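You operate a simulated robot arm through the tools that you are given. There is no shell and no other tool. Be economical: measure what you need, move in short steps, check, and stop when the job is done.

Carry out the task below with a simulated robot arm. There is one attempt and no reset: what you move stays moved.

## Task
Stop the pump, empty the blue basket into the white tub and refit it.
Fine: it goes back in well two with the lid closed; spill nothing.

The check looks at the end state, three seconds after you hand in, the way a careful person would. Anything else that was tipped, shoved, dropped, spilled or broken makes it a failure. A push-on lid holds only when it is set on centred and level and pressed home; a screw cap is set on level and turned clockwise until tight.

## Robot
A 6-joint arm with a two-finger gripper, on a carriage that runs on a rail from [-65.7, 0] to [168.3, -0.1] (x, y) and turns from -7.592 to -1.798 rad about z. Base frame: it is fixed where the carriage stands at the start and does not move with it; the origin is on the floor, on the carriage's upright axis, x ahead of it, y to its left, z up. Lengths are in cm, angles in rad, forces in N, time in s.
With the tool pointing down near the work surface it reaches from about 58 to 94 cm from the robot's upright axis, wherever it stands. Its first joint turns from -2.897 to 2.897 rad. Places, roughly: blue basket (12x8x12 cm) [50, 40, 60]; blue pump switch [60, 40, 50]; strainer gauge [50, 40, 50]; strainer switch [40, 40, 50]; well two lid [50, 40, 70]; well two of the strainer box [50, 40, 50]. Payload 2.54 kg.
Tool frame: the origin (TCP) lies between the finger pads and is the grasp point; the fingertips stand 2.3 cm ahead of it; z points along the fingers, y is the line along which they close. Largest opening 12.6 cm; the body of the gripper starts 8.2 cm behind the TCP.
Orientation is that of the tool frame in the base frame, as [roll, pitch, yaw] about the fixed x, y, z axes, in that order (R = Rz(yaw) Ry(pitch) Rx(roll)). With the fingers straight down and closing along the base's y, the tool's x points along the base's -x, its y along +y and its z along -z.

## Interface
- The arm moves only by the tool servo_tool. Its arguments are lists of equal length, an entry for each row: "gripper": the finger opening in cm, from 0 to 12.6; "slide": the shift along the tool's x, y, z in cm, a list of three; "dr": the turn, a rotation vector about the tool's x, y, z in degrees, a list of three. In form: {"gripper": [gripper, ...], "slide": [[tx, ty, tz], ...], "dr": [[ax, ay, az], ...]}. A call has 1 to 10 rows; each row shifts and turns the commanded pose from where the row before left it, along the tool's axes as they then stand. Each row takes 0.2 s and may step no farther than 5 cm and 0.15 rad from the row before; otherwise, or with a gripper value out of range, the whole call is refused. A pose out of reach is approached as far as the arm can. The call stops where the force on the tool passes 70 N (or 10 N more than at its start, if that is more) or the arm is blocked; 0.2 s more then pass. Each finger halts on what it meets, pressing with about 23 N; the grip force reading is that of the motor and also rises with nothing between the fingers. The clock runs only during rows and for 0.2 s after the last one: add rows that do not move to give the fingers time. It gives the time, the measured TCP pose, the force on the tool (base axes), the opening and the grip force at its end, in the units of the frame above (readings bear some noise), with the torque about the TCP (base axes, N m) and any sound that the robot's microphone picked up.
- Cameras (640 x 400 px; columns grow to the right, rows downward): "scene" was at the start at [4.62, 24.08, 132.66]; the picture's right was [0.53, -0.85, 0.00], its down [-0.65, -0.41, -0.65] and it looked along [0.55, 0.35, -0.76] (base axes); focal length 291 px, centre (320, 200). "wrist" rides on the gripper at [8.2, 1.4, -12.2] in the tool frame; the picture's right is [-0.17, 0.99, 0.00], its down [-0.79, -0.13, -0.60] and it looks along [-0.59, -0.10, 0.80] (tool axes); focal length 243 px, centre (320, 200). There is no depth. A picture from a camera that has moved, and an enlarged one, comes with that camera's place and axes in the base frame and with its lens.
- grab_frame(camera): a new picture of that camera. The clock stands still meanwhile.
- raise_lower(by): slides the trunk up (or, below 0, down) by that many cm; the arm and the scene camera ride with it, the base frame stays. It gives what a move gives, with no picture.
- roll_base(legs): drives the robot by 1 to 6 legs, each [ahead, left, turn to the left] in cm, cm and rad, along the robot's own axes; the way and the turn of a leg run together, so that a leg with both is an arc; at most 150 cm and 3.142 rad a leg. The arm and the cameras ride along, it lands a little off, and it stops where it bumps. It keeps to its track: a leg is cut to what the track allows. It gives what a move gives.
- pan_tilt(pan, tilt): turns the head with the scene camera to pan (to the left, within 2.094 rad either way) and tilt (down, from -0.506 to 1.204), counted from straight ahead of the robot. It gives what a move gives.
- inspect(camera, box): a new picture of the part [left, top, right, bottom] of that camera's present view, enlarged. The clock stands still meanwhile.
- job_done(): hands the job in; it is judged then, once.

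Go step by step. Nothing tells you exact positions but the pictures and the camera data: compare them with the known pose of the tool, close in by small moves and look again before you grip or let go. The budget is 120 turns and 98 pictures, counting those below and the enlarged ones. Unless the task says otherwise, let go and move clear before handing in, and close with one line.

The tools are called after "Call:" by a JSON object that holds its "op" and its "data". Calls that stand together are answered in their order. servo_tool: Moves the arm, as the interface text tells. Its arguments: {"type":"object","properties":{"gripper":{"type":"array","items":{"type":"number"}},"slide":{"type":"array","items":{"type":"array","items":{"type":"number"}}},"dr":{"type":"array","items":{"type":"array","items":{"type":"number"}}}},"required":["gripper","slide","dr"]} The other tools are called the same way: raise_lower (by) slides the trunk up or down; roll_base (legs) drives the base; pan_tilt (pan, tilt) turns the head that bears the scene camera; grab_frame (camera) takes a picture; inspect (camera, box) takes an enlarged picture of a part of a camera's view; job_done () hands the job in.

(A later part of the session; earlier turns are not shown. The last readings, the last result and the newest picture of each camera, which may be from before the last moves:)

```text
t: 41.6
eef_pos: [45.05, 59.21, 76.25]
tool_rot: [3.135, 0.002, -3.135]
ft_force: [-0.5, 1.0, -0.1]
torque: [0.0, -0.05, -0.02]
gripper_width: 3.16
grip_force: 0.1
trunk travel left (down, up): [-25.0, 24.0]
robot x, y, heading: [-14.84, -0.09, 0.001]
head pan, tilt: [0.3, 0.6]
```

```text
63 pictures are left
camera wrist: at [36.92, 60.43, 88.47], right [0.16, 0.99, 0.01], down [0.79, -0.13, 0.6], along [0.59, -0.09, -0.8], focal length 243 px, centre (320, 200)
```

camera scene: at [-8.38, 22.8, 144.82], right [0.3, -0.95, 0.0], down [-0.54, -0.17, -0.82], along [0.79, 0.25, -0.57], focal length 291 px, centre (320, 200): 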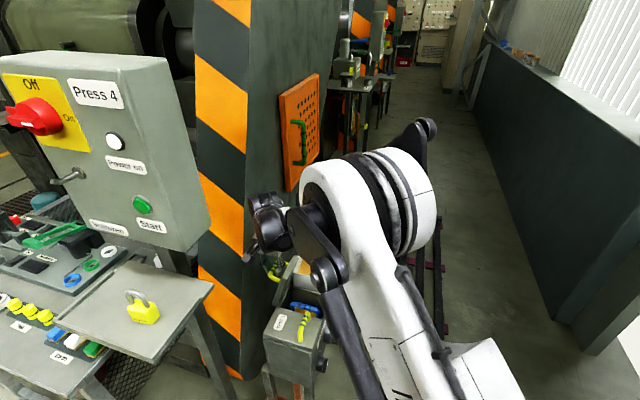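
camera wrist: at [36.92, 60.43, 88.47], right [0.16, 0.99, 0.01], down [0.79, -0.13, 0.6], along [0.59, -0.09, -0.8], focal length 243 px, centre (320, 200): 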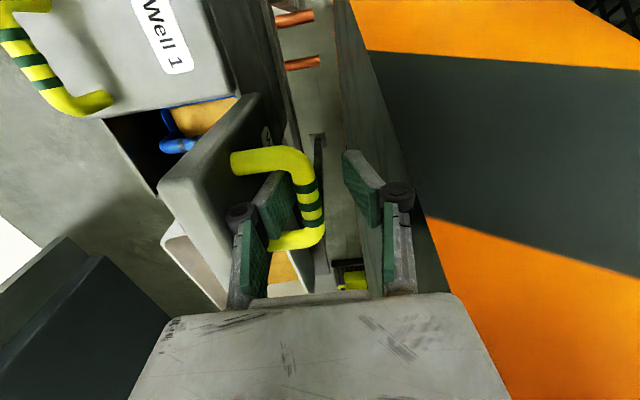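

The lid seems to lean lightly on the ‑y finger. I push it further over with that finger alone, fingers loosely open.

Call:
{"op": "servo_tool", "data": {"gripper": [3.2, 3.2, 3.2, 3.2], "slide": [[0, 1.0, 0.3], [0, 1.0, 0.4], [0, 0.9, 0.5], [0, 0, 0]], "dr": [[0, 0, 0], [0, 0, 0], [0, 0, 0], [0, 0, 0]]}}

Call:
{"op": "grab_frame", "data": {"camera": "wrist"}}

```text
t: 42.1
eef_pos: [45.4, 59.67, 75.96]
tool_rot: [-3.139, -0.004, 3.141]
ft_force: [-3.3, -17.2, -0.9]
torque: [0.48, -0.15, 0.19]
gripper_width: 2.5
grip_force: 0.1
trunk travel left (down, up): [-25.0, 24.0]
robot x, y, heading: [-15.43, 0.04, 0.003]
head pan, tilt: [0.3, 0.6]
stopped in row 2: the force on the tool passed its limit at 84 N (the readings are from after the stop); the commanded pose is now the measured one
```

```text
62 pictures are left
camera wrist: at [37.27, 61.06, 88.12], right [0.17, 0.99, 0.0], down [0.79, -0.13, 0.59], along [0.59, -0.1, -0.8], focal length 243 px, centre (320, 200)
```

wrist: 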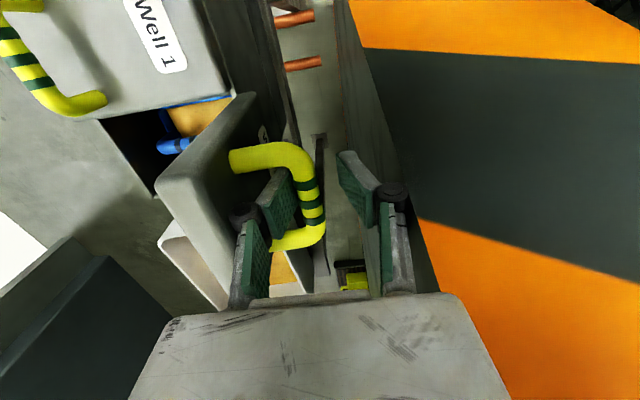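

The stop came from the gripper body touching the leaning pillar (y≈65 at this height), not from the lid. I test whether the lid stays by itself by backing the tool away 1 cm.

Call:
{"op": "servo_tool", "data": {"gripper": [3.2, 3.2, 3.2, 3.2], "slide": [[0, -0.5, 0], [0, -0.5, 0], [0, 0, 0], [0, 0, 0]], "dr": [[0, 0, 0], [0, 0, 0], [0, 0, 0], [0, 0, 0]]}}

Call:
{"op": "grab_frame", "data": {"camera": "wrist"}}

```text
t: 43.1
eef_pos: [45.25, 59.09, 75.86]
tool_rot: [-3.136, -0.004, 3.141]
ft_force: [0.1, 0.9, 0.1]
torque: [-0.03, -0.01, -0.02]
gripper_width: 3.14
grip_force: 0.0
trunk travel left (down, up): [-25.0, 24.0]
robot x, y, heading: [-15.29, 0.23, 0.007]
head pan, tilt: [0.3, 0.6]
```

```text
61 pictures are left
camera wrist: at [37.17, 60.36, 88.04], right [0.17, 0.99, 0.0], down [0.79, -0.13, 0.59], along [0.59, -0.1, -0.8], focal length 243 px, centre (320, 200)
```

wrist: 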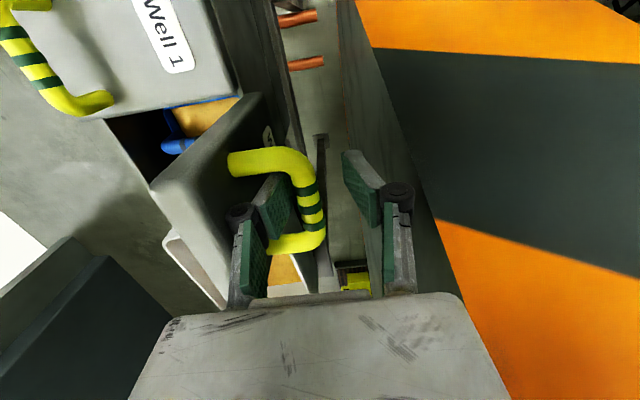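

The lid may have been nudged by the finger's knuckle rather than falling. I push it to the limit again and then lift straight out, to see if it stands.

Call:
{"op": "servo_tool", "data": {"gripper": [3.1, 3.1, 3.1, 3.1], "slide": [[0, 0.35, 0], [0, 0, -1.5], [0, 0, -1.5], [0, 0, -1.3]], "dr": [[0, 0, 0], [0, 0, 0], [0, 0, 0], [0, 0, 0]]}}

Call:
{"op": "grab_frame", "data": {"camera": "wrist"}}

```text
t: 44.1
eef_pos: [45.27, 59.39, 80.26]
tool_rot: [-3.138, -0.004, -3.141]
ft_force: [0.6, -0.7, 0.1]
torque: [0.04, -0.01, -0.04]
gripper_width: 3.11
grip_force: 0.1
trunk travel left (down, up): [-25.0, 24.0]
robot x, y, heading: [-15.03, 0.5, -0.002]
head pan, tilt: [0.3, 0.6]
```

```text
60 pictures are left
camera wrist: at [37.18, 60.71, 92.41], right [0.17, 0.99, 0.0], down [0.79, -0.13, 0.59], along [0.59, -0.1, -0.8], focal length 243 px, centre (320, 200)
```

wrist: 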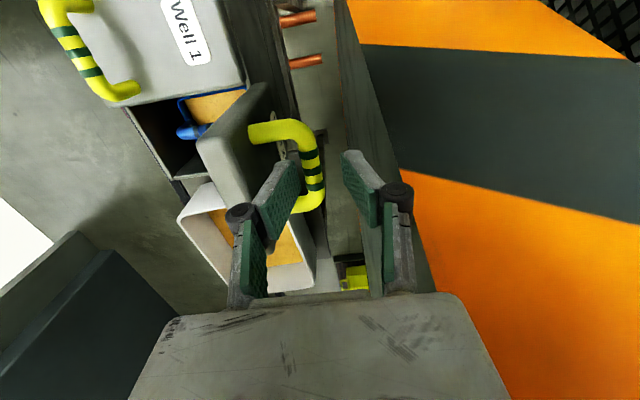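

The lid stands. I raise further and wait a moment to confirm it stays.

Call:
{"op": "servo_tool", "data": {"gripper": [3.1, 3.1, 3.1, 3.1, 3.1, 3.1, 3.1, 3.1, 3.1, 3.1], "slide": [[0, 0, -2.5], [0, 0, -3], [0, 0, -3], [0, 0, 0], [0, 0, 0], [0, 0, 0], [0, 0, 0], [0, 0, 0], [0, 0, 0], [0, 0, 0]], "dr": [[0, 0, 0], [0, 0, 0], [0, 0, 0], [0, 0, 0], [0, 0, 0], [0, 0, 0], [0, 0, 0], [0, 0, 0], [0, 0, 0], [0, 0, 0]]}}

Call:
{"op": "grab_frame", "data": {"camera": "wrist"}}

```text
t: 46.3
eef_pos: [45.46, 59.35, 88.68]
tool_rot: [-3.137, -0.004, 3.14]
ft_force: [-0.3, -0.2, 0.0]
torque: [-0.02, 0.0, -0.03]
gripper_width: 3.09
grip_force: 0.0
trunk travel left (down, up): [-25.0, 24.0]
robot x, y, heading: [-15.04, -0.09, -0.001]
head pan, tilt: [0.3, 0.6]
```

```text
59 pictures are left
camera wrist: at [37.28, 60.77, 100.91], right [0.17, 0.99, 0.0], down [0.79, -0.13, 0.59], along [0.59, -0.1, -0.8], focal length 243 px, centre (320, 200)
```

wrist: 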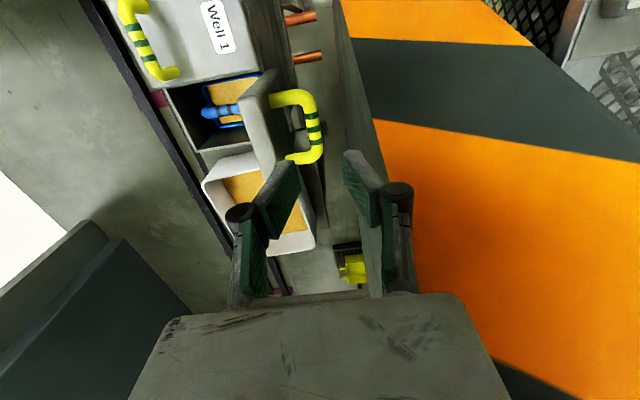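

The lid stands open at about vertical. Now I move over the well to look at the basket.

Call:
{"op": "servo_tool", "data": {"gripper": [3.1, 3.1, 3.1, 3.1], "slide": [[0, -4, 0], [0, -4, 0], [0, -4, 0], [0, -3, 0]], "dr": [[0, 0, 0], [0, 0, 0], [0, 0, 0], [0, 0, 0]]}}

Call:
{"op": "grab_frame", "data": {"camera": "wrist"}}

Call:
{"op": "inspect", "data": {"camera": "wrist", "box": [200, 20, 440, 220]}}

```text
t: 47.3
eef_pos: [45.43, 44.26, 88.75]
tool_rot: [-3.139, -0.004, 3.141]
ft_force: [-0.2, -0.3, -0.4]
torque: [0.0, 0.03, 0.02]
gripper_width: 3.1
grip_force: 0.1
trunk travel left (down, up): [-25.0, 24.0]
robot x, y, heading: [-14.57, 0.09, 0.002]
head pan, tilt: [0.3, 0.6]
```

```text
58 pictures are left
camera wrist: at [37.3, 45.7, 100.9], right [0.17, 0.99, 0.0], down [0.79, -0.13, 0.59], along [0.59, -0.1, -0.8], focal length 243 px, centre (320, 200)
```

wrist: 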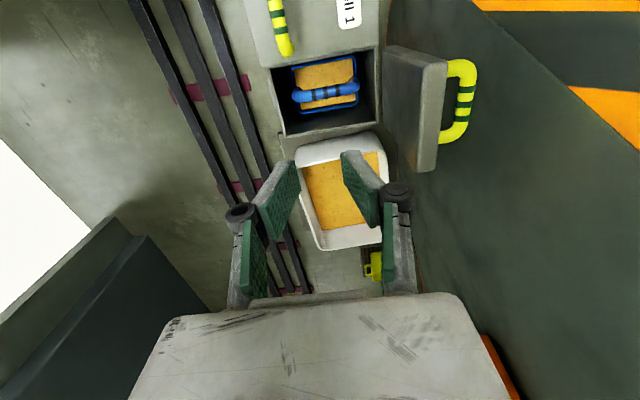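

```text
2.00 times, centred on (320, 120) of wrist
camera zoom: at [37.3, 45.7, 100.9], right [0.17, 0.99, 0.0], down [0.79, -0.13, 0.59], along [0.59, -0.1, -0.8], focal length 485 px, centre (320, 360)
```

zoom: 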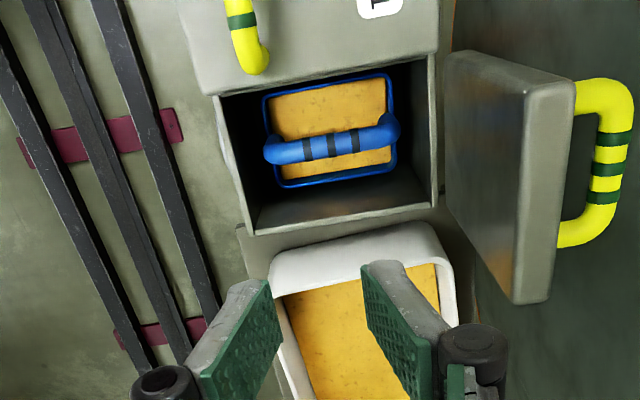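

Basket sits at about [46.4, 45.2], its bar running along y. I yaw the tool 90° so the fingers close along x, with the camera on the ‑y side away from the lid.

Call:
{"op": "servo_tool", "data": {"gripper": [4, 5, 5, 5, 5, 5, 5, 5, 5, 5], "slide": [[0, 0, 0], [0, 0, 0], [0, 0, 0], [0, 0, 0], [0, 0, 0], [0, 0, 0], [0, 0, 0], [0, 0, 0], [0, 0, 0], [0, 0, 0]], "dr": [[0, 0, -8.5], [0, 0, -8.5], [0, 0, -8.5], [0, 0, -8.5], [0, 0, -8.5], [0, 0, -8.5], [0, 0, -8.5], [0, 0, -8.5], [0, 0, -8.5], [0, 0, -8.5]]}}

Call:
{"op": "servo_tool", "data": {"gripper": [5, 5], "slide": [[0, 0, 0], [-1, -1, 3]], "dr": [[0, 0, -5], [0, 0, 0]]}}

Call:
{"op": "grab_frame", "data": {"camera": "wrist"}}

```text
t: 49.5
eef_pos: [45.42, 44.41, 88.64]
tool_rot: [3.137, -0.004, -1.657]
ft_force: [-0.8, -0.4, -0.1]
torque: [0.01, 0.03, -0.01]
gripper_width: 4.99
grip_force: 0.1
trunk travel left (down, up): [-25.0, 24.0]
robot x, y, heading: [-15.43, -0.03, 0.003]
head pan, tilt: [0.3, 0.6]
```

```text
t: 50.1
eef_pos: [46.33, 45.42, 85.67]
tool_rot: [3.137, -0.004, -1.57]
ft_force: [-0.2, 0.0, 0.5]
torque: [-0.02, 0.0, -0.02]
gripper_width: 5.01
grip_force: 0.1
trunk travel left (down, up): [-25.0, 24.0]
robot x, y, heading: [-15.1, 0.36, 0.004]
head pan, tilt: [0.3, 0.6]
```

```text
56 pictures are left
camera wrist: at [45.02, 37.16, 97.89], right [-0.99, 0.17, 0.0], down [0.13, 0.79, 0.59], along [0.1, 0.59, -0.8], focal length 243 px, centre (320, 200)
```

wrist: 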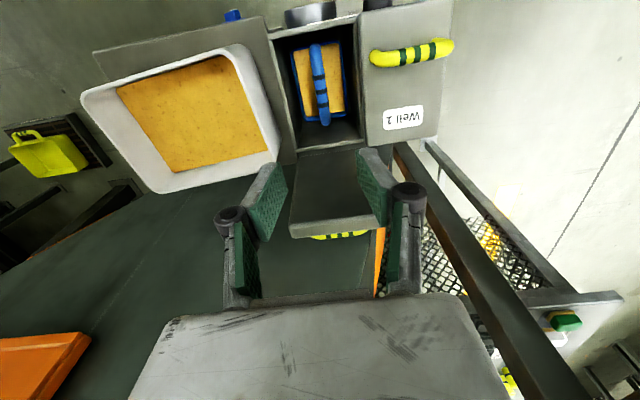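

The closed lid's label needs a check; I enlarge it and the basket.

Call:
{"op": "inspect", "data": {"camera": "wrist", "box": [260, 0, 460, 160]}}

Call:
{"op": "inspect", "data": {"camera": "scene", "box": [240, 220, 380, 390]}}

```text
2.50 times, centred on (360, 80) of wrist
camera zoom: at [45.02, 37.16, 97.89], right [-0.99, 0.17, 0.0], down [0.13, 0.79, 0.59], along [0.1, 0.59, -0.8], focal length 606 px, centre (220, 500)
```

zoom: 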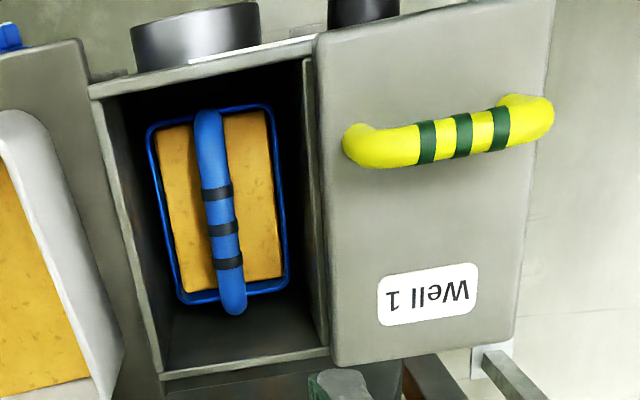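

```text
2.35 times, centred on (310, 305) of scene
camera zoom: at [-8.64, 22.51, 144.9], right [0.3, -0.95, 0.0], down [-0.54, -0.17, -0.83], along [0.79, 0.24, -0.56], focal length 685 px, centre (344, -47)
```

zoom: 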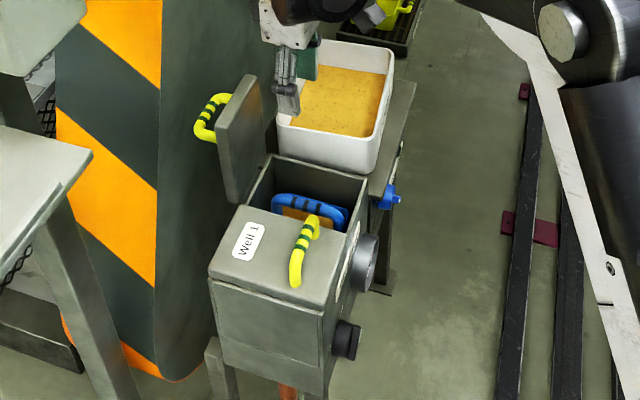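

Correct well (closed one is Well 1). The basket bar is at about [46.1, 44.6, 63.2]. I descend partway and check.

Call:
{"op": "servo_tool", "data": {"gripper": [5, 5, 5, 5, 5], "slide": [[0.8, 0.2, 3.4], [0, 0, 3.5], [0, 0, 3.5], [0, 0, 3.5], [0, 0, 3]], "dr": [[0, 0, 0], [0, 0, 0], [0, 0, 0], [0, 0, 0], [0, 0, 0]]}}

Call:
{"op": "grab_frame", "data": {"camera": "wrist"}}

Call:
{"op": "inspect", "data": {"camera": "scene", "box": [240, 200, 380, 390]}}

```text
t: 51.3
eef_pos: [46.0, 44.51, 68.84]
tool_rot: [3.138, -0.003, -1.57]
ft_force: [0.1, -0.4, 0.2]
torque: [0.01, 0.01, 0.01]
gripper_width: 5.01
grip_force: 0.0
trunk travel left (down, up): [-25.0, 24.0]
robot x, y, heading: [-15.09, 0.02, 0.003]
head pan, tilt: [0.3, 0.6]
```

```text
53 pictures are left
camera wrist: at [44.73, 36.33, 80.92], right [-0.99, 0.17, 0.0], down [0.14, 0.79, 0.59], along [0.1, 0.59, -0.8], focal length 243 px, centre (320, 200)
```

wrist: 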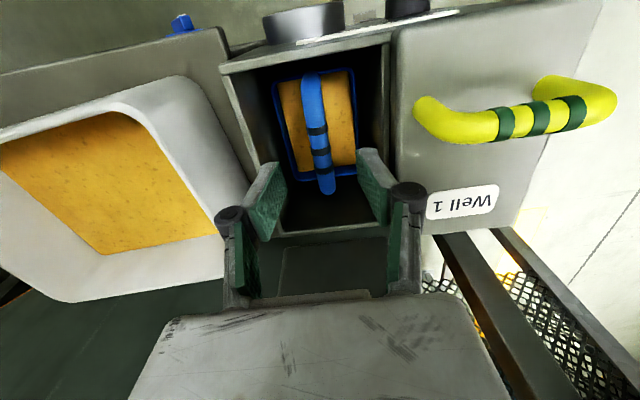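

```text
2.11 times, centred on (310, 295) of scene
camera zoom: at [-8.61, 22.56, 144.9], right [0.3, -0.95, 0.0], down [-0.54, -0.17, -0.83], along [0.79, 0.24, -0.56], focal length 612 px, centre (341, 0)
```

zoom: 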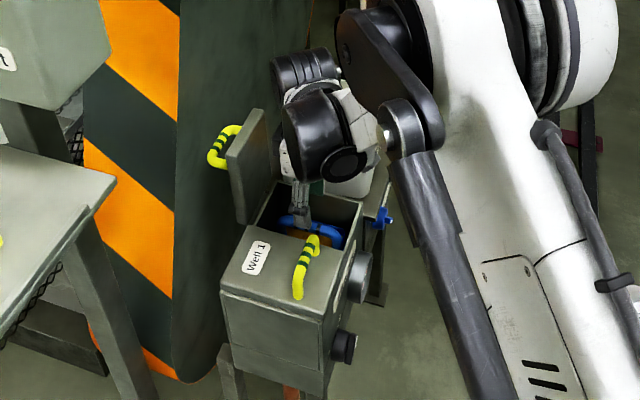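

Aligned. Final descent and grip.

Call:
{"op": "servo_tool", "data": {"gripper": [5, 5, 5, 3, 1, 0, 0], "slide": [[0.2, 0, 2.5], [0, 0, 2], [0, 0, 1], [0, 0, 0], [0, 0, 0], [0, 0, 0], [0, 0, 0]], "dr": [[0, 0, 0], [0, 0, 0], [0, 0, 0], [0, 0, 0], [0, 0, 0], [0, 0, 0], [0, 0, 0]]}}

Call:
{"op": "grab_frame", "data": {"camera": "wrist"}}

```text
t: 52.9
eef_pos: [46.06, 44.26, 63.22]
tool_rot: [3.14, -0.004, -1.571]
ft_force: [-0.8, 0.4, -0.5]
torque: [0.02, 0.03, 0.01]
gripper_width: 1.46
grip_force: 23.3
trunk travel left (down, up): [-25.0, 24.0]
robot x, y, heading: [-15.03, -0.3, 0.007]
head pan, tilt: [0.3, 0.6]
```

```text
51 pictures are left
camera wrist: at [44.73, 36.06, 75.44], right [-0.99, 0.17, 0.0], down [0.14, 0.79, 0.59], along [0.1, 0.59, -0.8], focal length 243 px, centre (320, 200)
```

wrist: 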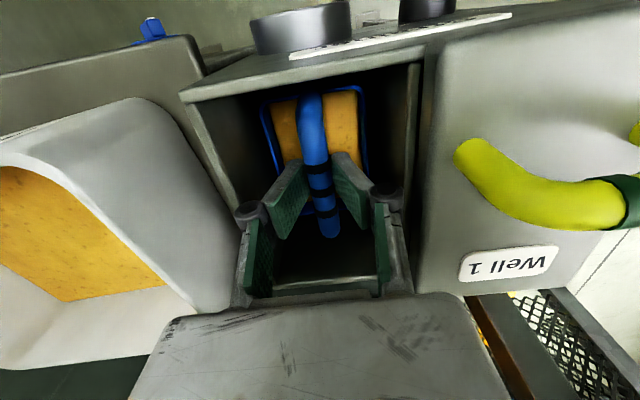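

Gripped (1.46 cm) at [46.06, 44.26, 63.22], which I note as the seat pose. Lift slowly straight up.

Call:
{"op": "servo_tool", "data": {"gripper": [0, 0, 0, 0, 0], "slide": [[0, 0, -0.5], [0, 0, -1], [0, 0, -1.5], [0, 0, -1.5], [0, 0, -1.5]], "dr": [[0, 0, 0], [0, 0, 0], [0, 0, 0], [0, 0, 0], [0, 0, 0]]}}

Call:
{"op": "grab_frame", "data": {"camera": "wrist"}}

```text
t: 54.1
eef_pos: [46.14, 44.24, 69.29]
tool_rot: [3.139, -0.003, -1.571]
ft_force: [-0.3, 0.4, -2.2]
torque: [-0.04, 0.0, 0.0]
gripper_width: 1.49
grip_force: 23.2
trunk travel left (down, up): [-25.0, 24.0]
robot x, y, heading: [-15.51, 0.28, 0.001]
head pan, tilt: [0.3, 0.6]
```

```text
50 pictures are left
camera wrist: at [44.77, 36.1, 81.48], right [-0.99, 0.17, 0.0], down [0.14, 0.79, 0.59], along [0.1, 0.59, -0.8], focal length 243 px, centre (320, 200)
```

wrist: 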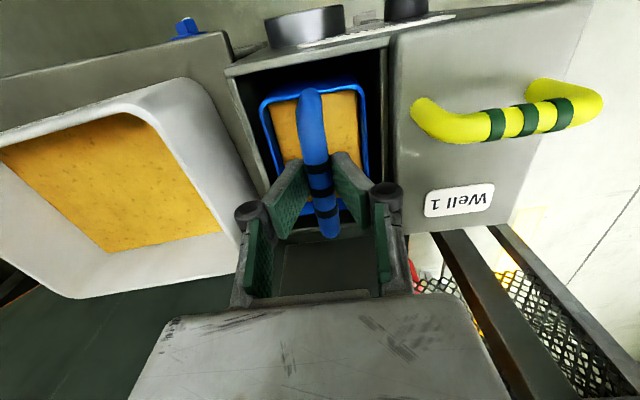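

It lifts freely. Continue up until the basket clears everything.

Call:
{"op": "servo_tool", "data": {"gripper": [0, 0, 0, 0, 0, 0, 0, 0], "slide": [[0, 0, -2.2], [0, 0, -2.2], [0, 0, -2.2], [0, 0, -2.2], [0, 0, -2.2], [0, 0, -2.2], [0, 0, -2.2], [0, 0, -1]], "dr": [[0, 0, 0], [0, 0, 0], [0, 0, 0], [0, 0, 0], [0, 0, 0], [0, 0, 0], [0, 0, 0], [0, 0, 0]]}}

Call:
{"op": "grab_frame", "data": {"camera": "wrist"}}

Call:
{"op": "inspect", "data": {"camera": "scene", "box": [220, 150, 420, 390]}}

```text
t: 55.9
eef_pos: [46.23, 44.38, 85.71]
tool_rot: [3.139, -0.005, -1.57]
ft_force: [0.0, 0.3, -1.4]
torque: [-0.01, 0.02, 0.0]
gripper_width: 1.46
grip_force: 22.8
trunk travel left (down, up): [-25.0, 24.0]
robot x, y, heading: [-15.48, -0.24, 0.004]
head pan, tilt: [0.3, 0.6]
```

```text
49 pictures are left
camera wrist: at [44.79, 36.18, 97.94], right [-0.99, 0.17, 0.0], down [0.14, 0.79, 0.59], along [0.1, 0.59, -0.8], focal length 243 px, centre (320, 200)
```

wrist: 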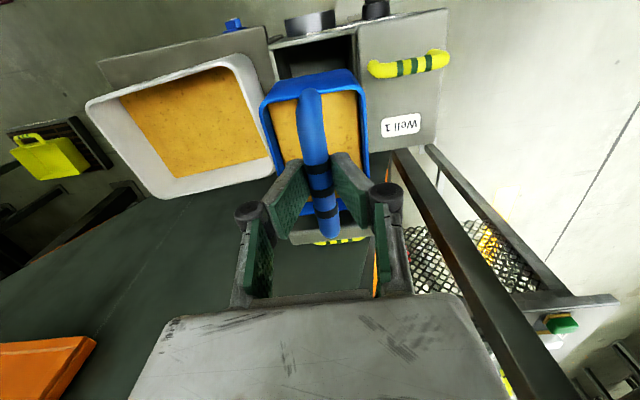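

```text
1.67 times, centred on (320, 270) of scene
camera zoom: at [-8.59, 22.58, 144.89], right [0.3, -0.95, 0.0], down [-0.54, -0.17, -0.83], along [0.79, 0.24, -0.56], focal length 485 px, centre (320, 83)
```

zoom: 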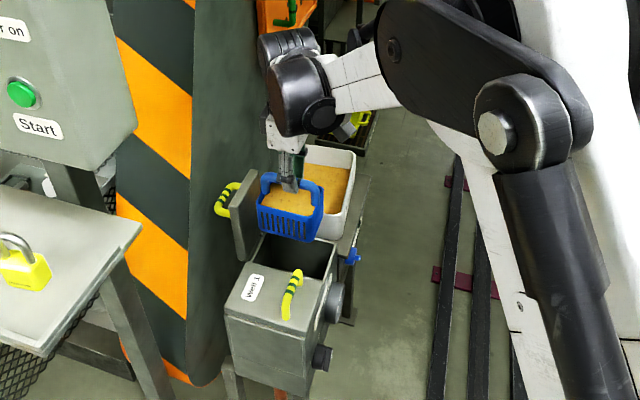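

Basket hangs cleanly; tub spans roughly x 54–76, y 38–56, rim z ≈ 65. I drive 15 cm along the rail so the basket comes over the tub within comfortable reach.

Call:
{"op": "roll_base", "data": {"legs": [[15, 0, 0]]}}

Call:
{"op": "servo_tool", "data": {"gripper": [0, 0, 0], "slide": [[0.7, -1.3, -0.5], [0.7, -1.3, -0.5], [0.7, -1.3, 0]], "dr": [[0, 0, 0], [0, 0, 0], [0, 0, 0]]}}

Call:
{"op": "grab_frame", "data": {"camera": "wrist"}}

Call:
{"op": "grab_frame", "data": {"camera": "scene"}}

```text
t: 57.3
eef_pos: [60.93, 44.43, 85.57]
tool_rot: [3.137, -0.002, -1.572]
ft_force: [0.0, -0.4, -0.9]
torque: [0.01, 0.01, 0.02]
gripper_width: 1.45
grip_force: 23.1
trunk travel left (down, up): [-25.0, 24.0]
robot x, y, heading: [-0.29, -0.14, -0.001]
head pan, tilt: [0.3, 0.6]
```

```text
t: 58.1
eef_pos: [64.97, 42.16, 86.67]
tool_rot: [3.138, -0.002, -1.575]
ft_force: [-0.3, -0.5, -1.8]
torque: [-0.02, -0.01, -0.01]
gripper_width: 1.45
grip_force: 22.7
trunk travel left (down, up): [-25.0, 24.0]
robot x, y, heading: [-0.46, 0.34, 0.006]
head pan, tilt: [0.3, 0.6]
```

```text
47 pictures are left
camera wrist: at [63.6, 33.94, 98.89], right [-0.99, 0.17, 0.0], down [0.14, 0.79, 0.59], along [0.1, 0.59, -0.8], focal length 243 px, centre (320, 200)
```

wrist: 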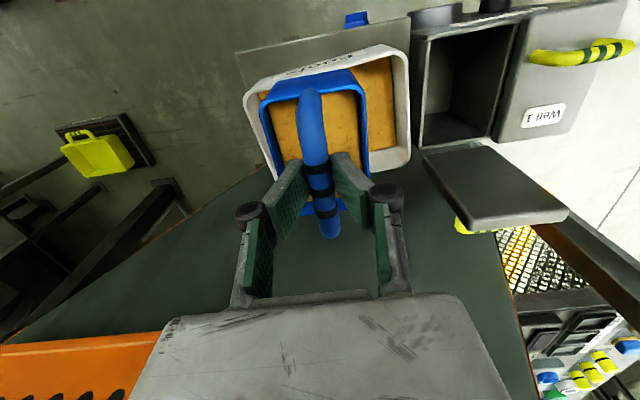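

```text
46 pictures are left
camera scene: at [6.2, 22.58, 144.89], right [0.3, -0.96, 0.0], down [-0.54, -0.17, -0.83], along [0.79, 0.24, -0.56], focal length 291 px, centre (320, 200)
```

scene: 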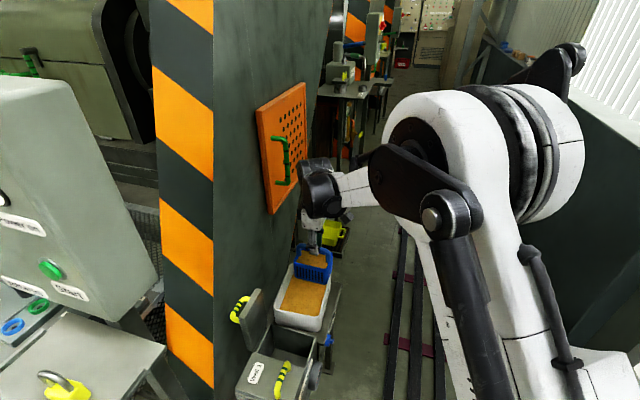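

Over the tub. Now tilt about the closing axis: first to ~85°, raising a little while tilting.

Call:
{"op": "servo_tool", "data": {"gripper": [0, 0, 0, 0, 0, 0], "slide": [[0, 0, 0], [0, 0, 0], [0, 0, 0], [0, 0, 0], [0, 0, 0], [0, 0, 0]], "dr": [[0, -7, 0], [0, -7, 0], [0, -7, 0], [0, -7, 0], [0, -7, 0], [0, -7, 0]]}}

Call:
{"op": "grab_frame", "data": {"camera": "scene"}}

Call:
{"op": "grab_frame", "data": {"camera": "wrist"}}

```text
t: 59.5
eef_pos: [64.85, 42.26, 86.73]
tool_rot: [3.138, 0.73, -1.574]
ft_force: [-0.9, 0.7, -2.6]
torque: [-0.07, -0.02, -0.01]
gripper_width: 1.45
grip_force: 22.8
trunk travel left (down, up): [-25.0, 24.0]
robot x, y, heading: [-0.44, -0.28, 0.0]
head pan, tilt: [0.3, 0.6]
```

```text
45 pictures are left
camera scene: at [6.21, 22.59, 144.89], right [0.3, -0.96, 0.0], down [-0.54, -0.17, -0.83], along [0.79, 0.24, -0.56], focal length 291 px, centre (320, 200)
```

scene: 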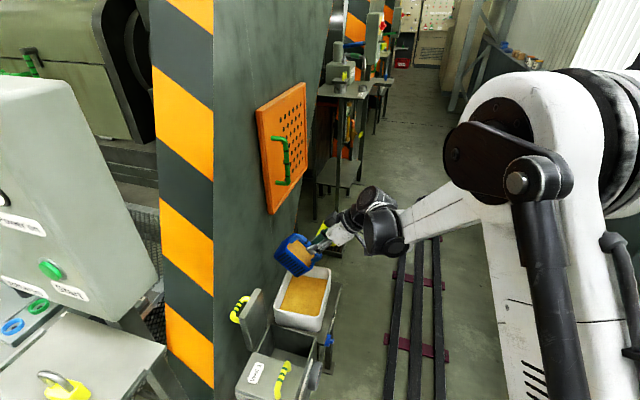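

```text
44 pictures are left
camera wrist: at [63.48, 27.94, 90.25], right [-0.99, 0.12, 0.11], down [0.14, 0.19, 0.97], along [0.1, 0.97, -0.2], focal length 243 px, centre (320, 200)
```

wrist: 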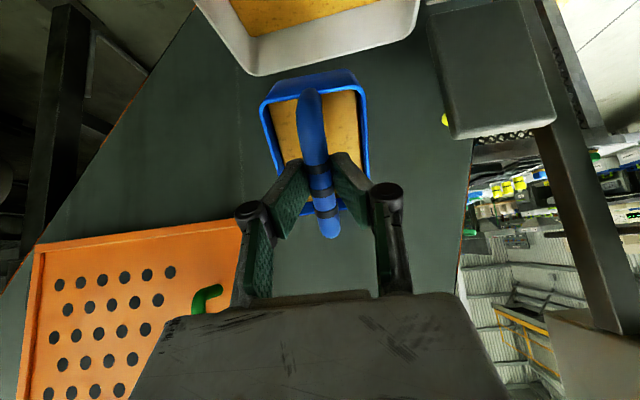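

I shift the mouth further over the tub's middle (+4 cm in y) before tilting more.

Call:
{"op": "servo_tool", "data": {"gripper": [0, 0, 0, 0, 0, 0, 0], "slide": [[-1.5, 0, 1.35], [-1.5, 0, 1.35], [0, 0, 0], [0, 0, 0], [0, 0, 0], [0, 0, 0], [0, 0, 0]], "dr": [[0, 0, 0], [0, 0, 0], [0, -7, 0], [0, -7, 0], [0, -7, 0], [0, -7, 0], [0, -7, 0]]}}

Call:
{"op": "inspect", "data": {"camera": "scene", "box": [220, 180, 420, 390]}}

Call:
{"op": "grab_frame", "data": {"camera": "wrist"}}

```text
t: 61.1
eef_pos: [64.9, 46.2, 86.77]
tool_rot: [3.127, 1.343, -1.588]
ft_force: [-0.2, -0.1, -0.5]
torque: [-0.14, -0.02, 0.0]
gripper_width: 1.47
grip_force: 23.5
trunk travel left (down, up): [-25.0, 24.0]
robot x, y, heading: [-0.51, -0.12, 0.002]
head pan, tilt: [0.3, 0.6]
```

```text
1.90 times, centred on (320, 285) of scene
camera zoom: at [6.2, 22.58, 144.89], right [0.3, -0.96, 0.0], down [-0.54, -0.17, -0.83], along [0.79, 0.24, -0.56], focal length 554 px, centre (320, 38)
```

zoom: 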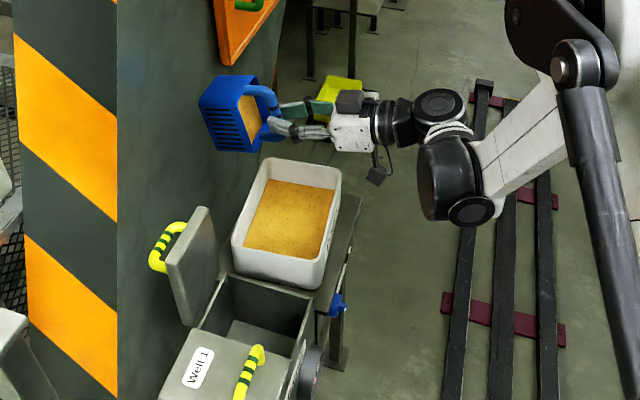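

```text
42 pictures are left
camera wrist: at [63.45, 32.51, 81.47], right [-0.99, 0.04, 0.16], down [0.14, -0.4, 0.91], along [0.1, 0.91, 0.39], focal length 243 px, centre (320, 200)
```

wrist: 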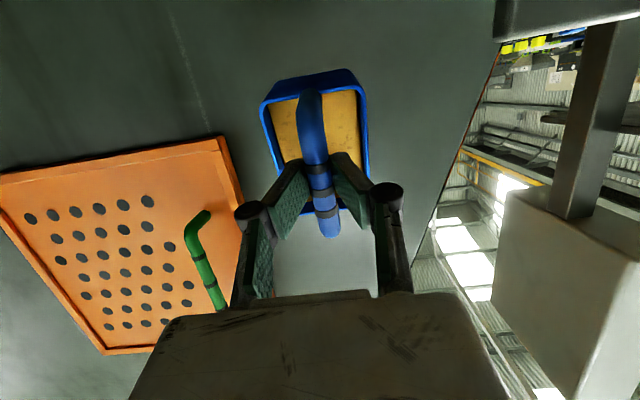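

Still holding at 77°. Continue to about 112°, easing back in y.

Call:
{"op": "servo_tool", "data": {"gripper": [0, 0, 0, 0, 0, 0], "slide": [[0, 0, -0.5], [0, 0, -0.5], [0, 0, -0.5], [0, 0, -0.5], [0, 0, -0.5], [0, 0, 0]], "dr": [[0, -7, 0], [0, -7, 0], [0, -7, 0], [0, -7, 0], [0, -7, 0], [0, 0, 0]]}}

Call:
{"op": "inspect", "data": {"camera": "scene", "box": [220, 180, 420, 390]}}

Call:
{"op": "grab_frame", "data": {"camera": "wrist"}}

```text
t: 62.5
eef_pos: [64.84, 43.81, 86.61]
tool_rot: [0.01, 1.19, 1.579]
ft_force: [0.4, -0.3, -1.7]
torque: [-0.06, 0.0, -0.02]
gripper_width: 1.47
grip_force: 23.0
trunk travel left (down, up): [-25.0, 24.0]
robot x, y, heading: [-0.18, -0.25, 0.003]
head pan, tilt: [0.3, 0.6]
```

```text
1.90 times, centred on (320, 285) of scene
camera zoom: at [6.23, 22.58, 144.89], right [0.3, -0.96, 0.0], down [-0.54, -0.17, -0.82], along [0.79, 0.24, -0.57], focal length 554 px, centre (320, 38)
```

zoom: 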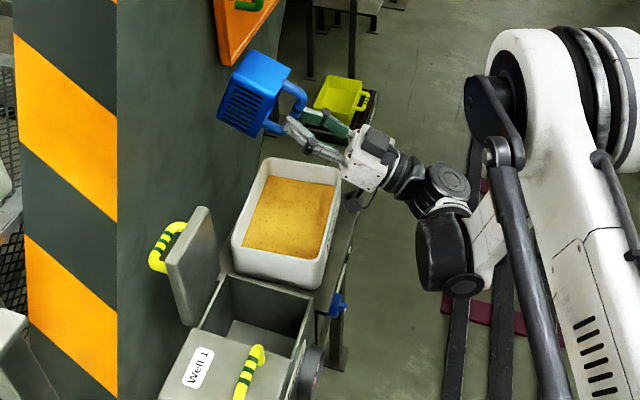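

```text
40 pictures are left
camera wrist: at [63.4, 35.53, 74.47], right [-0.99, -0.06, 0.16], down [0.13, -0.85, 0.51], along [0.1, 0.52, 0.85], focal length 243 px, centre (320, 200)
```

wrist: 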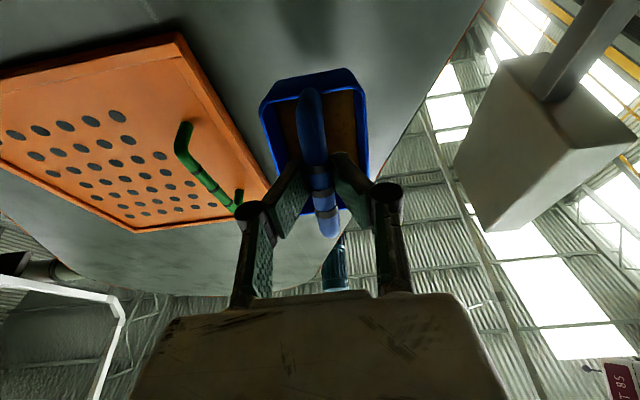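

Call:
{"op": "inspect", "data": {"camera": "wrist", "box": [240, 50, 400, 170]}}

Call:
{"op": "servo_tool", "data": {"gripper": [0, 0, 0, 0, 0, 0], "slide": [[0, 0, 0], [0, 0, 0], [0, 0, 0], [0, 0, 0], [0, 0, 0], [0, 0, 0]], "dr": [[0, -7, 0], [0, -7, 0], [0, -7, 0], [0, 0, 0], [0, 0, 0], [0, 0, 0]]}}

Call:
{"op": "inspect", "data": {"camera": "wrist", "box": [240, 50, 400, 170]}}

Call:
{"op": "inspect", "data": {"camera": "scene", "box": [220, 180, 420, 390]}}

```text
3.33 times, centred on (320, 110) of wrist
camera zoom: at [63.4, 35.53, 74.47], right [-0.99, -0.06, 0.16], down [0.13, -0.85, 0.51], along [0.1, 0.52, 0.85], focal length 809 px, centre (320, 500)
```

zoom: 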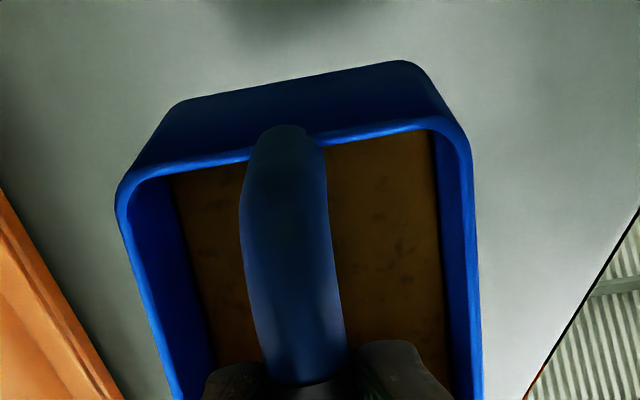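

```text
t: 63.9
eef_pos: [64.78, 43.73, 86.76]
tool_rot: [0.005, 0.824, 1.573]
ft_force: [0.9, -0.4, -1.9]
torque: [-0.05, 0.0, -0.02]
gripper_width: 1.42
grip_force: 22.9
trunk travel left (down, up): [-25.0, 24.0]
robot x, y, heading: [-0.51, 0.0, 0.004]
head pan, tilt: [0.3, 0.6]
```

```text
3.33 times, centred on (320, 110) of wrist
camera zoom: at [63.39, 40.4, 72.37], right [-0.99, -0.11, 0.13], down [0.13, -0.98, 0.17], along [0.1, 0.19, 0.98], focal length 809 px, centre (320, 500)
```

zoom: 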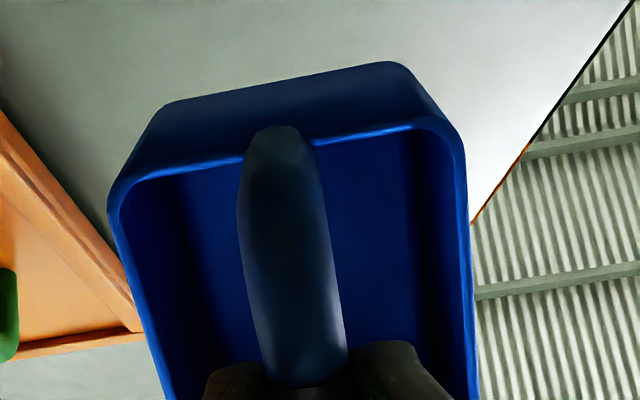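

```text
1.90 times, centred on (320, 285) of scene
camera zoom: at [6.21, 22.57, 144.89], right [0.3, -0.96, 0.0], down [-0.54, -0.17, -0.83], along [0.79, 0.24, -0.56], focal length 554 px, centre (320, 38)
```

zoom: 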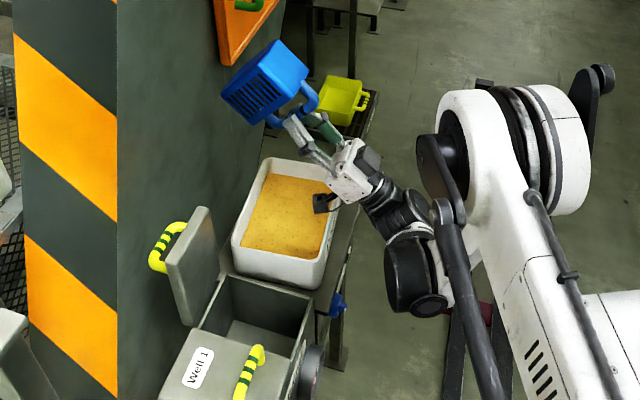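

The basket is visibly empty and the tub took the cake. Now I tilt back upright.

Call:
{"op": "servo_tool", "data": {"gripper": [0, 0, 0, 0, 0, 0, 0, 0, 0, 0], "slide": [[0, 0, 0], [0, 0, 0], [0, 0, 0], [0, 0, 0], [0, 0, 0], [0, 0, 0], [0, 0, 0], [0, 0, 0], [0, 0, 0], [0, 0, 0]], "dr": [[0, 8, 0], [0, 8, 0], [0, 8, 0], [0, 8, 0], [0, 8, 0], [0, 8, 0], [0, 8, 0], [0, 8, 0], [0, 8, 0], [0, 8, 0]]}}

Call:
{"op": "servo_tool", "data": {"gripper": [0, 0, 0, 0, 0, 0, 0], "slide": [[0, 0, 0], [0, 0, 0], [0, 0, 0], [0, 0, 0], [0, 0, 0], [0, 0, 0], [0, 0, 0]], "dr": [[0, 8, 0], [0, 8, 0], [0, 8, 0], [0, 8, 0], [0, 8, 0], [0, 8, 0], [0, 4.8, 0]]}}

Call:
{"op": "grab_frame", "data": {"camera": "wrist"}}

```text
t: 66.1
eef_pos: [64.86, 43.82, 86.63]
tool_rot: [3.137, 0.919, -1.576]
ft_force: [0.0, 0.7, -2.0]
torque: [-0.09, 0.01, 0.05]
gripper_width: 1.43
grip_force: 23.0
trunk travel left (down, up): [-25.0, 24.0]
robot x, y, heading: [-0.49, -0.15, -0.003]
head pan, tilt: [0.3, 0.6]
```

```text
t: 67.7
eef_pos: [64.92, 43.87, 86.59]
tool_rot: [3.137, -0.002, -1.574]
ft_force: [-0.6, 0.7, -2.2]
torque: [0.0, 0.01, 0.0]
gripper_width: 1.46
grip_force: 23.1
trunk travel left (down, up): [-25.0, 24.0]
robot x, y, heading: [-0.33, 0.11, 0.001]
head pan, tilt: [0.3, 0.6]
```

```text
36 pictures are left
camera wrist: at [63.53, 35.59, 98.83], right [-0.99, 0.17, 0.0], down [0.14, 0.79, 0.6], along [0.1, 0.59, -0.8], focal length 243 px, centre (320, 200)
```

wrist: 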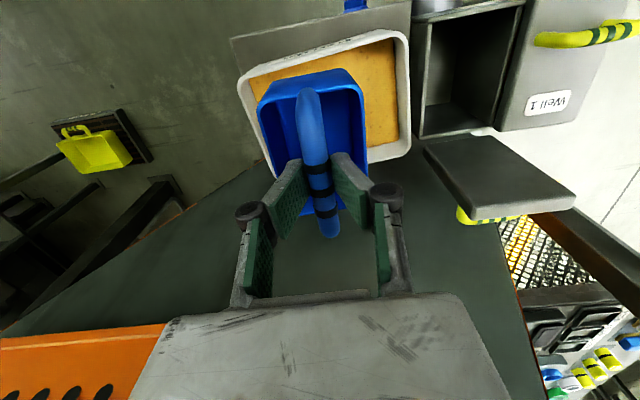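

Upright and empty, grip unchanged. Drive back and align over Well 2.

Call:
{"op": "roll_base", "data": {"legs": [[-15, 0, 0]]}}

Call:
{"op": "servo_tool", "data": {"gripper": [0, 0, 0], "slide": [[-0.2, 2, 0], [-0.2, 1.8, 0], [0, 0, 0]], "dr": [[0, 0, 0], [0, 0, 0], [0, 0, 0]]}}

```text
t: 69.1
eef_pos: [49.99, 43.78, 86.65]
tool_rot: [3.139, 0.0, -1.571]
ft_force: [0.5, -0.5, -1.2]
torque: [0.02, 0.01, -0.01]
gripper_width: 1.46
grip_force: 22.9
trunk travel left (down, up): [-25.0, 24.0]
robot x, y, heading: [-15.09, -0.05, 0.005]
head pan, tilt: [0.3, 0.6]
```

```text
t: 69.9
eef_pos: [46.14, 44.31, 86.58]
tool_rot: [3.138, 0.001, -1.572]
ft_force: [0.7, -0.4, -1.4]
torque: [0.01, -0.02, 0.0]
gripper_width: 1.44
grip_force: 23.1
trunk travel left (down, up): [-25.0, 24.0]
robot x, y, heading: [-14.94, 0.11, -0.0]
head pan, tilt: [0.3, 0.6]
```

Call:
{"op": "servo_tool", "data": {"gripper": [0, 0, 0, 0, 0, 0], "slide": [[0, 0, 2.5], [0, 0, 2.5], [0, 0, 2.5], [0, 0, 2.5], [0, 0, 2.5], [0, 0, 2]], "dr": [[0, 0, 0], [0, 0, 0], [0, 0, 0], [0, 0, 0], [0, 0, 0], [0, 0, 0]]}}

Call:
{"op": "grab_frame", "data": {"camera": "wrist"}}

```text
t: 71.3
eef_pos: [46.12, 44.19, 72.16]
tool_rot: [3.138, -0.001, -1.571]
ft_force: [0.3, -0.4, -1.4]
torque: [-0.04, 0.0, 0.02]
gripper_width: 1.42
grip_force: 22.5
trunk travel left (down, up): [-25.0, 24.0]
robot x, y, heading: [-15.2, -0.19, -0.002]
head pan, tilt: [0.3, 0.6]
```

```text
35 pictures are left
camera wrist: at [44.78, 35.97, 84.29], right [-0.99, 0.17, 0.0], down [0.14, 0.79, 0.6], along [0.1, 0.59, -0.8], focal length 243 px, centre (320, 200)
```

wrist: 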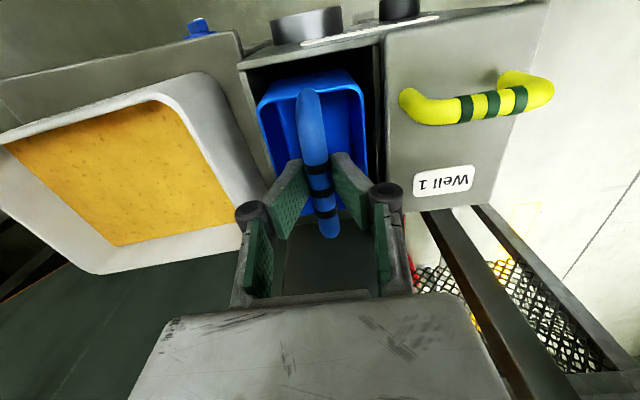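

Going in cleanly. Descend the rest slowly, watching the force.

Call:
{"op": "servo_tool", "data": {"gripper": [0, 0, 0, 0, 0, 0], "slide": [[0, 0, 2.2], [0, 0, 2.2], [0, 0, 2.2], [0, 0, 1.4], [0, 0, 0.7], [0, 0, 0.2]], "dr": [[0, 0, 0], [0, 0, 0], [0, 0, 0], [0, 0, 0], [0, 0, 0], [0, 0, 0]]}}

```text
t: 72.7
eef_pos: [46.14, 44.29, 63.32]
tool_rot: [3.138, 0.0, -1.573]
ft_force: [1.4, 0.0, 1.2]
torque: [0.1, -0.02, -0.02]
gripper_width: 1.42
grip_force: 23.0
trunk travel left (down, up): [-25.0, 24.0]
robot x, y, heading: [-15.09, -0.0, 0.001]
head pan, tilt: [0.3, 0.6]
```

It has met the floor of the well. A slight press, then release and lift out.

Call:
{"op": "servo_tool", "data": {"gripper": [0, 0, 3, 5, 5, 5, 5], "slide": [[0, 0, 0.2], [0, 0, 0], [0, 0, 0], [0, 0, 0], [0, 0, 0], [0, 0, -2], [0, 0, -3]], "dr": [[0, 0, 0], [0, 0, 0], [0, 0, 0], [0, 0, 0], [0, 0, 0], [0, 0, 0], [0, 0, 0]]}}

Call:
{"op": "servo_tool", "data": {"gripper": [5, 5, 5, 5, 5], "slide": [[0, 0, -4], [0, 0, -4], [0, 0, -4], [0, 0, -4], [0, 0, -4]], "dr": [[0, 0, 0], [0, 0, 0], [0, 0, 0], [0, 0, 0], [0, 0, 0]]}}

Call:
{"op": "grab_frame", "data": {"camera": "wrist"}}

Call:
{"op": "inspect", "data": {"camera": "scene", "box": [220, 180, 420, 390]}}

```text
t: 74.3
eef_pos: [46.19, 44.33, 68.19]
tool_rot: [3.136, 0.001, -1.572]
ft_force: [-0.2, 0.3, 0.0]
torque: [-0.03, -0.01, 0.01]
gripper_width: 4.98
grip_force: 0.0
trunk travel left (down, up): [-25.0, 24.0]
robot x, y, heading: [-15.28, -0.11, 0.001]
head pan, tilt: [0.3, 0.6]
```

```text
t: 75.5
eef_pos: [46.16, 44.13, 88.02]
tool_rot: [3.139, -0.001, -1.572]
ft_force: [-0.9, 0.5, 0.2]
torque: [-0.02, 0.03, 0.01]
gripper_width: 4.99
grip_force: 0.1
trunk travel left (down, up): [-25.0, 24.0]
robot x, y, heading: [-15.34, 0.09, 0.004]
head pan, tilt: [0.3, 0.6]
```

```text
34 pictures are left
camera wrist: at [44.88, 35.96, 100.16], right [-0.99, 0.17, 0.0], down [0.14, 0.79, 0.6], along [0.1, 0.59, -0.8], focal length 243 px, centre (320, 200)
```

wrist: 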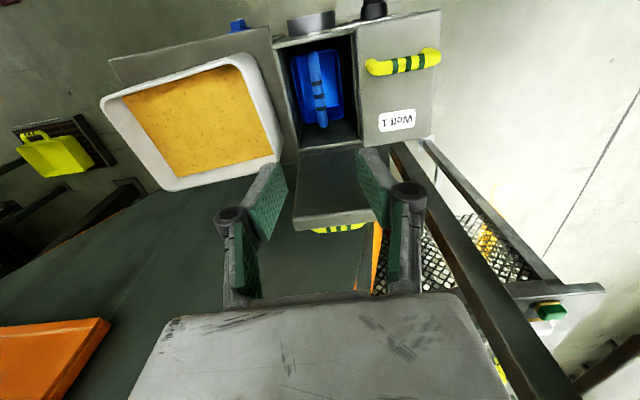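

```text
1.90 times, centred on (320, 285) of scene
camera zoom: at [-8.63, 22.59, 144.89], right [0.3, -0.96, 0.0], down [-0.54, -0.17, -0.83], along [0.79, 0.24, -0.56], focal length 554 px, centre (320, 38)
```

zoom: 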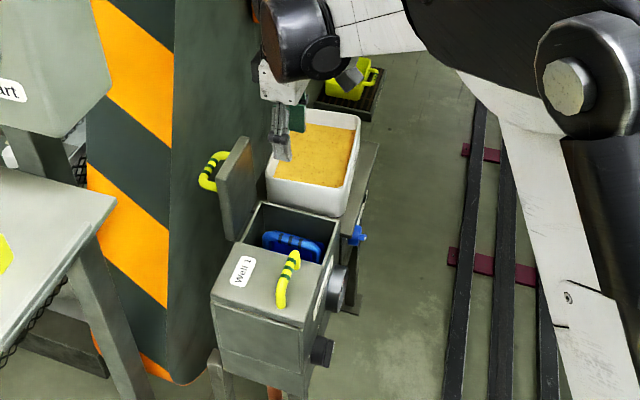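

Basket is seated. To close the lid I'll straddle it with the fingers (one each side) and swing it down under control. First raise, lower the trunk for low reach, and yaw back.

Call:
{"op": "servo_tool", "data": {"gripper": [5, 5, 5, 5, 5, 5, 5, 5, 5, 5], "slide": [[0, 0, -4], [0, 0, -4], [0, 0, -4], [0, 0, 0], [0, 0, 0], [0, 0, 0], [0, 0, 0], [0, 0, 0], [0, 0, 0], [0, 0, 0]], "dr": [[0, 0, 0], [0, 0, 0], [0, 0, 8.4], [0, 0, 8.4], [0, 0, 8.4], [0, 0, 8.4], [0, 0, 8.4], [0, 0, 8.4], [0, 0, 8.4], [0, 0, 8.4]]}}

Call:
{"op": "servo_tool", "data": {"gripper": [5, 6, 6], "slide": [[0, 0, 0], [0, 0, 0], [0, 0, 0]], "dr": [[0, 0, 8.4], [0, 0, 8.4], [0, 0, 6]]}}

Call:
{"op": "raise_lower", "data": {"by": -12}}

Call:
{"op": "grab_frame", "data": {"camera": "wrist"}}

Call:
{"op": "inspect", "data": {"camera": "scene", "box": [200, 180, 360, 360]}}

```text
t: 77.7
eef_pos: [46.23, 44.25, 100.08]
tool_rot: [3.139, -0.003, -2.746]
ft_force: [-1.1, 0.4, 0.1]
torque: [0.02, -0.03, 0.0]
gripper_width: 5.01
grip_force: 0.1
trunk travel left (down, up): [-25.0, 24.0]
robot x, y, heading: [-14.97, 0.34, -0.001]
head pan, tilt: [0.3, 0.6]
```

```text
t: 78.5
eef_pos: [46.15, 44.21, 99.97]
tool_rot: [-3.141, -0.004, 3.138]
ft_force: [-1.0, -0.6, 0.1]
torque: [0.01, 0.01, 0.02]
gripper_width: 5.98
grip_force: 0.2
trunk travel left (down, up): [-25.0, 24.0]
robot x, y, heading: [-14.99, -0.15, 0.002]
head pan, tilt: [0.3, 0.6]
```

```text
t: 80.0
eef_pos: [46.19, 44.12, 88.08]
tool_rot: [3.141, -0.004, 3.14]
ft_force: [0.7, 0.1, -0.2]
torque: [0.03, -0.03, 0.03]
gripper_width: 5.98
grip_force: 0.0
trunk travel left (down, up): [-13.0, 36.0]
robot x, y, heading: [-15.07, -0.0, 0.001]
head pan, tilt: [0.3, 0.6]
```

```text
32 pictures are left
camera wrist: at [38.08, 45.55, 100.26], right [0.17, 0.99, 0.0], down [0.79, -0.13, 0.59], along [0.59, -0.1, -0.8], focal length 243 px, centre (320, 200)
```

wrist: 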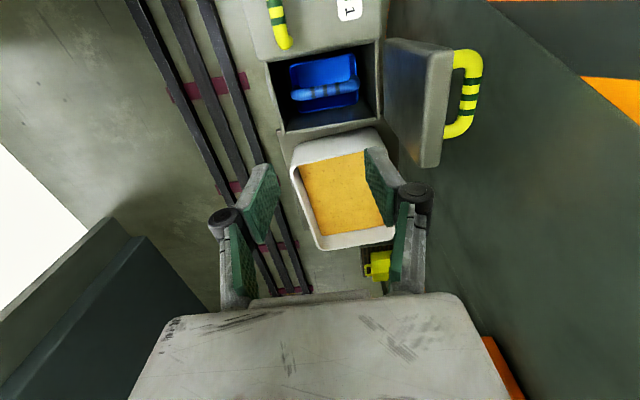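

```text
2.22 times, centred on (280, 270) of scene
camera zoom: at [-8.65, 22.57, 132.91], right [0.3, -0.96, 0.0], down [-0.54, -0.17, -0.83], along [0.79, 0.24, -0.56], focal length 647 px, centre (409, 44)
```

zoom: 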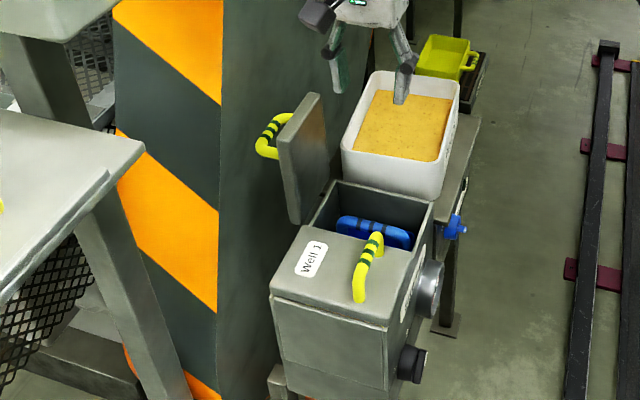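

The lid stands near vertical, top edge z≈80, handle bar about y 58.7, z 75. I go back above the handle to pinch it and retrace the opening arc.

Call:
{"op": "servo_tool", "data": {"gripper": [6, 5, 4, 3, 3, 3], "slide": [[0.2, 3.7, 0], [0.2, 3.7, 0], [0.2, 3.7, 0], [0.2, 3.6, 0], [0, 0, 2], [0, 0, 2]], "dr": [[0, 0, 0], [0, 0, 0], [0, 0, 0], [0, 0, 0], [0, 0, 0], [0, 0, 0]]}}

Call:
{"op": "grab_frame", "data": {"camera": "wrist"}}

```text
t: 81.4
eef_pos: [45.29, 58.91, 84.1]
tool_rot: [-3.141, -0.002, 3.14]
ft_force: [0.5, 0.7, -0.5]
torque: [0.0, -0.01, 0.03]
gripper_width: 2.97
grip_force: 0.0
trunk travel left (down, up): [-13.0, 36.0]
robot x, y, heading: [-15.32, 0.2, -0.005]
head pan, tilt: [0.3, 0.6]
```

```text
30 pictures are left
camera wrist: at [37.21, 60.38, 96.25], right [0.17, 0.99, 0.0], down [0.79, -0.13, 0.59], along [0.59, -0.1, -0.8], focal length 243 px, centre (320, 200)
```

wrist: 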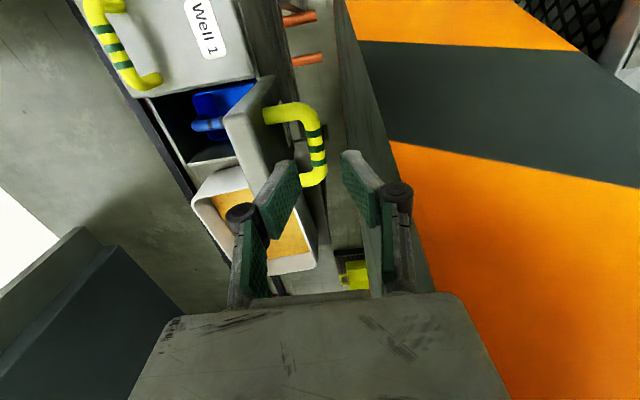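

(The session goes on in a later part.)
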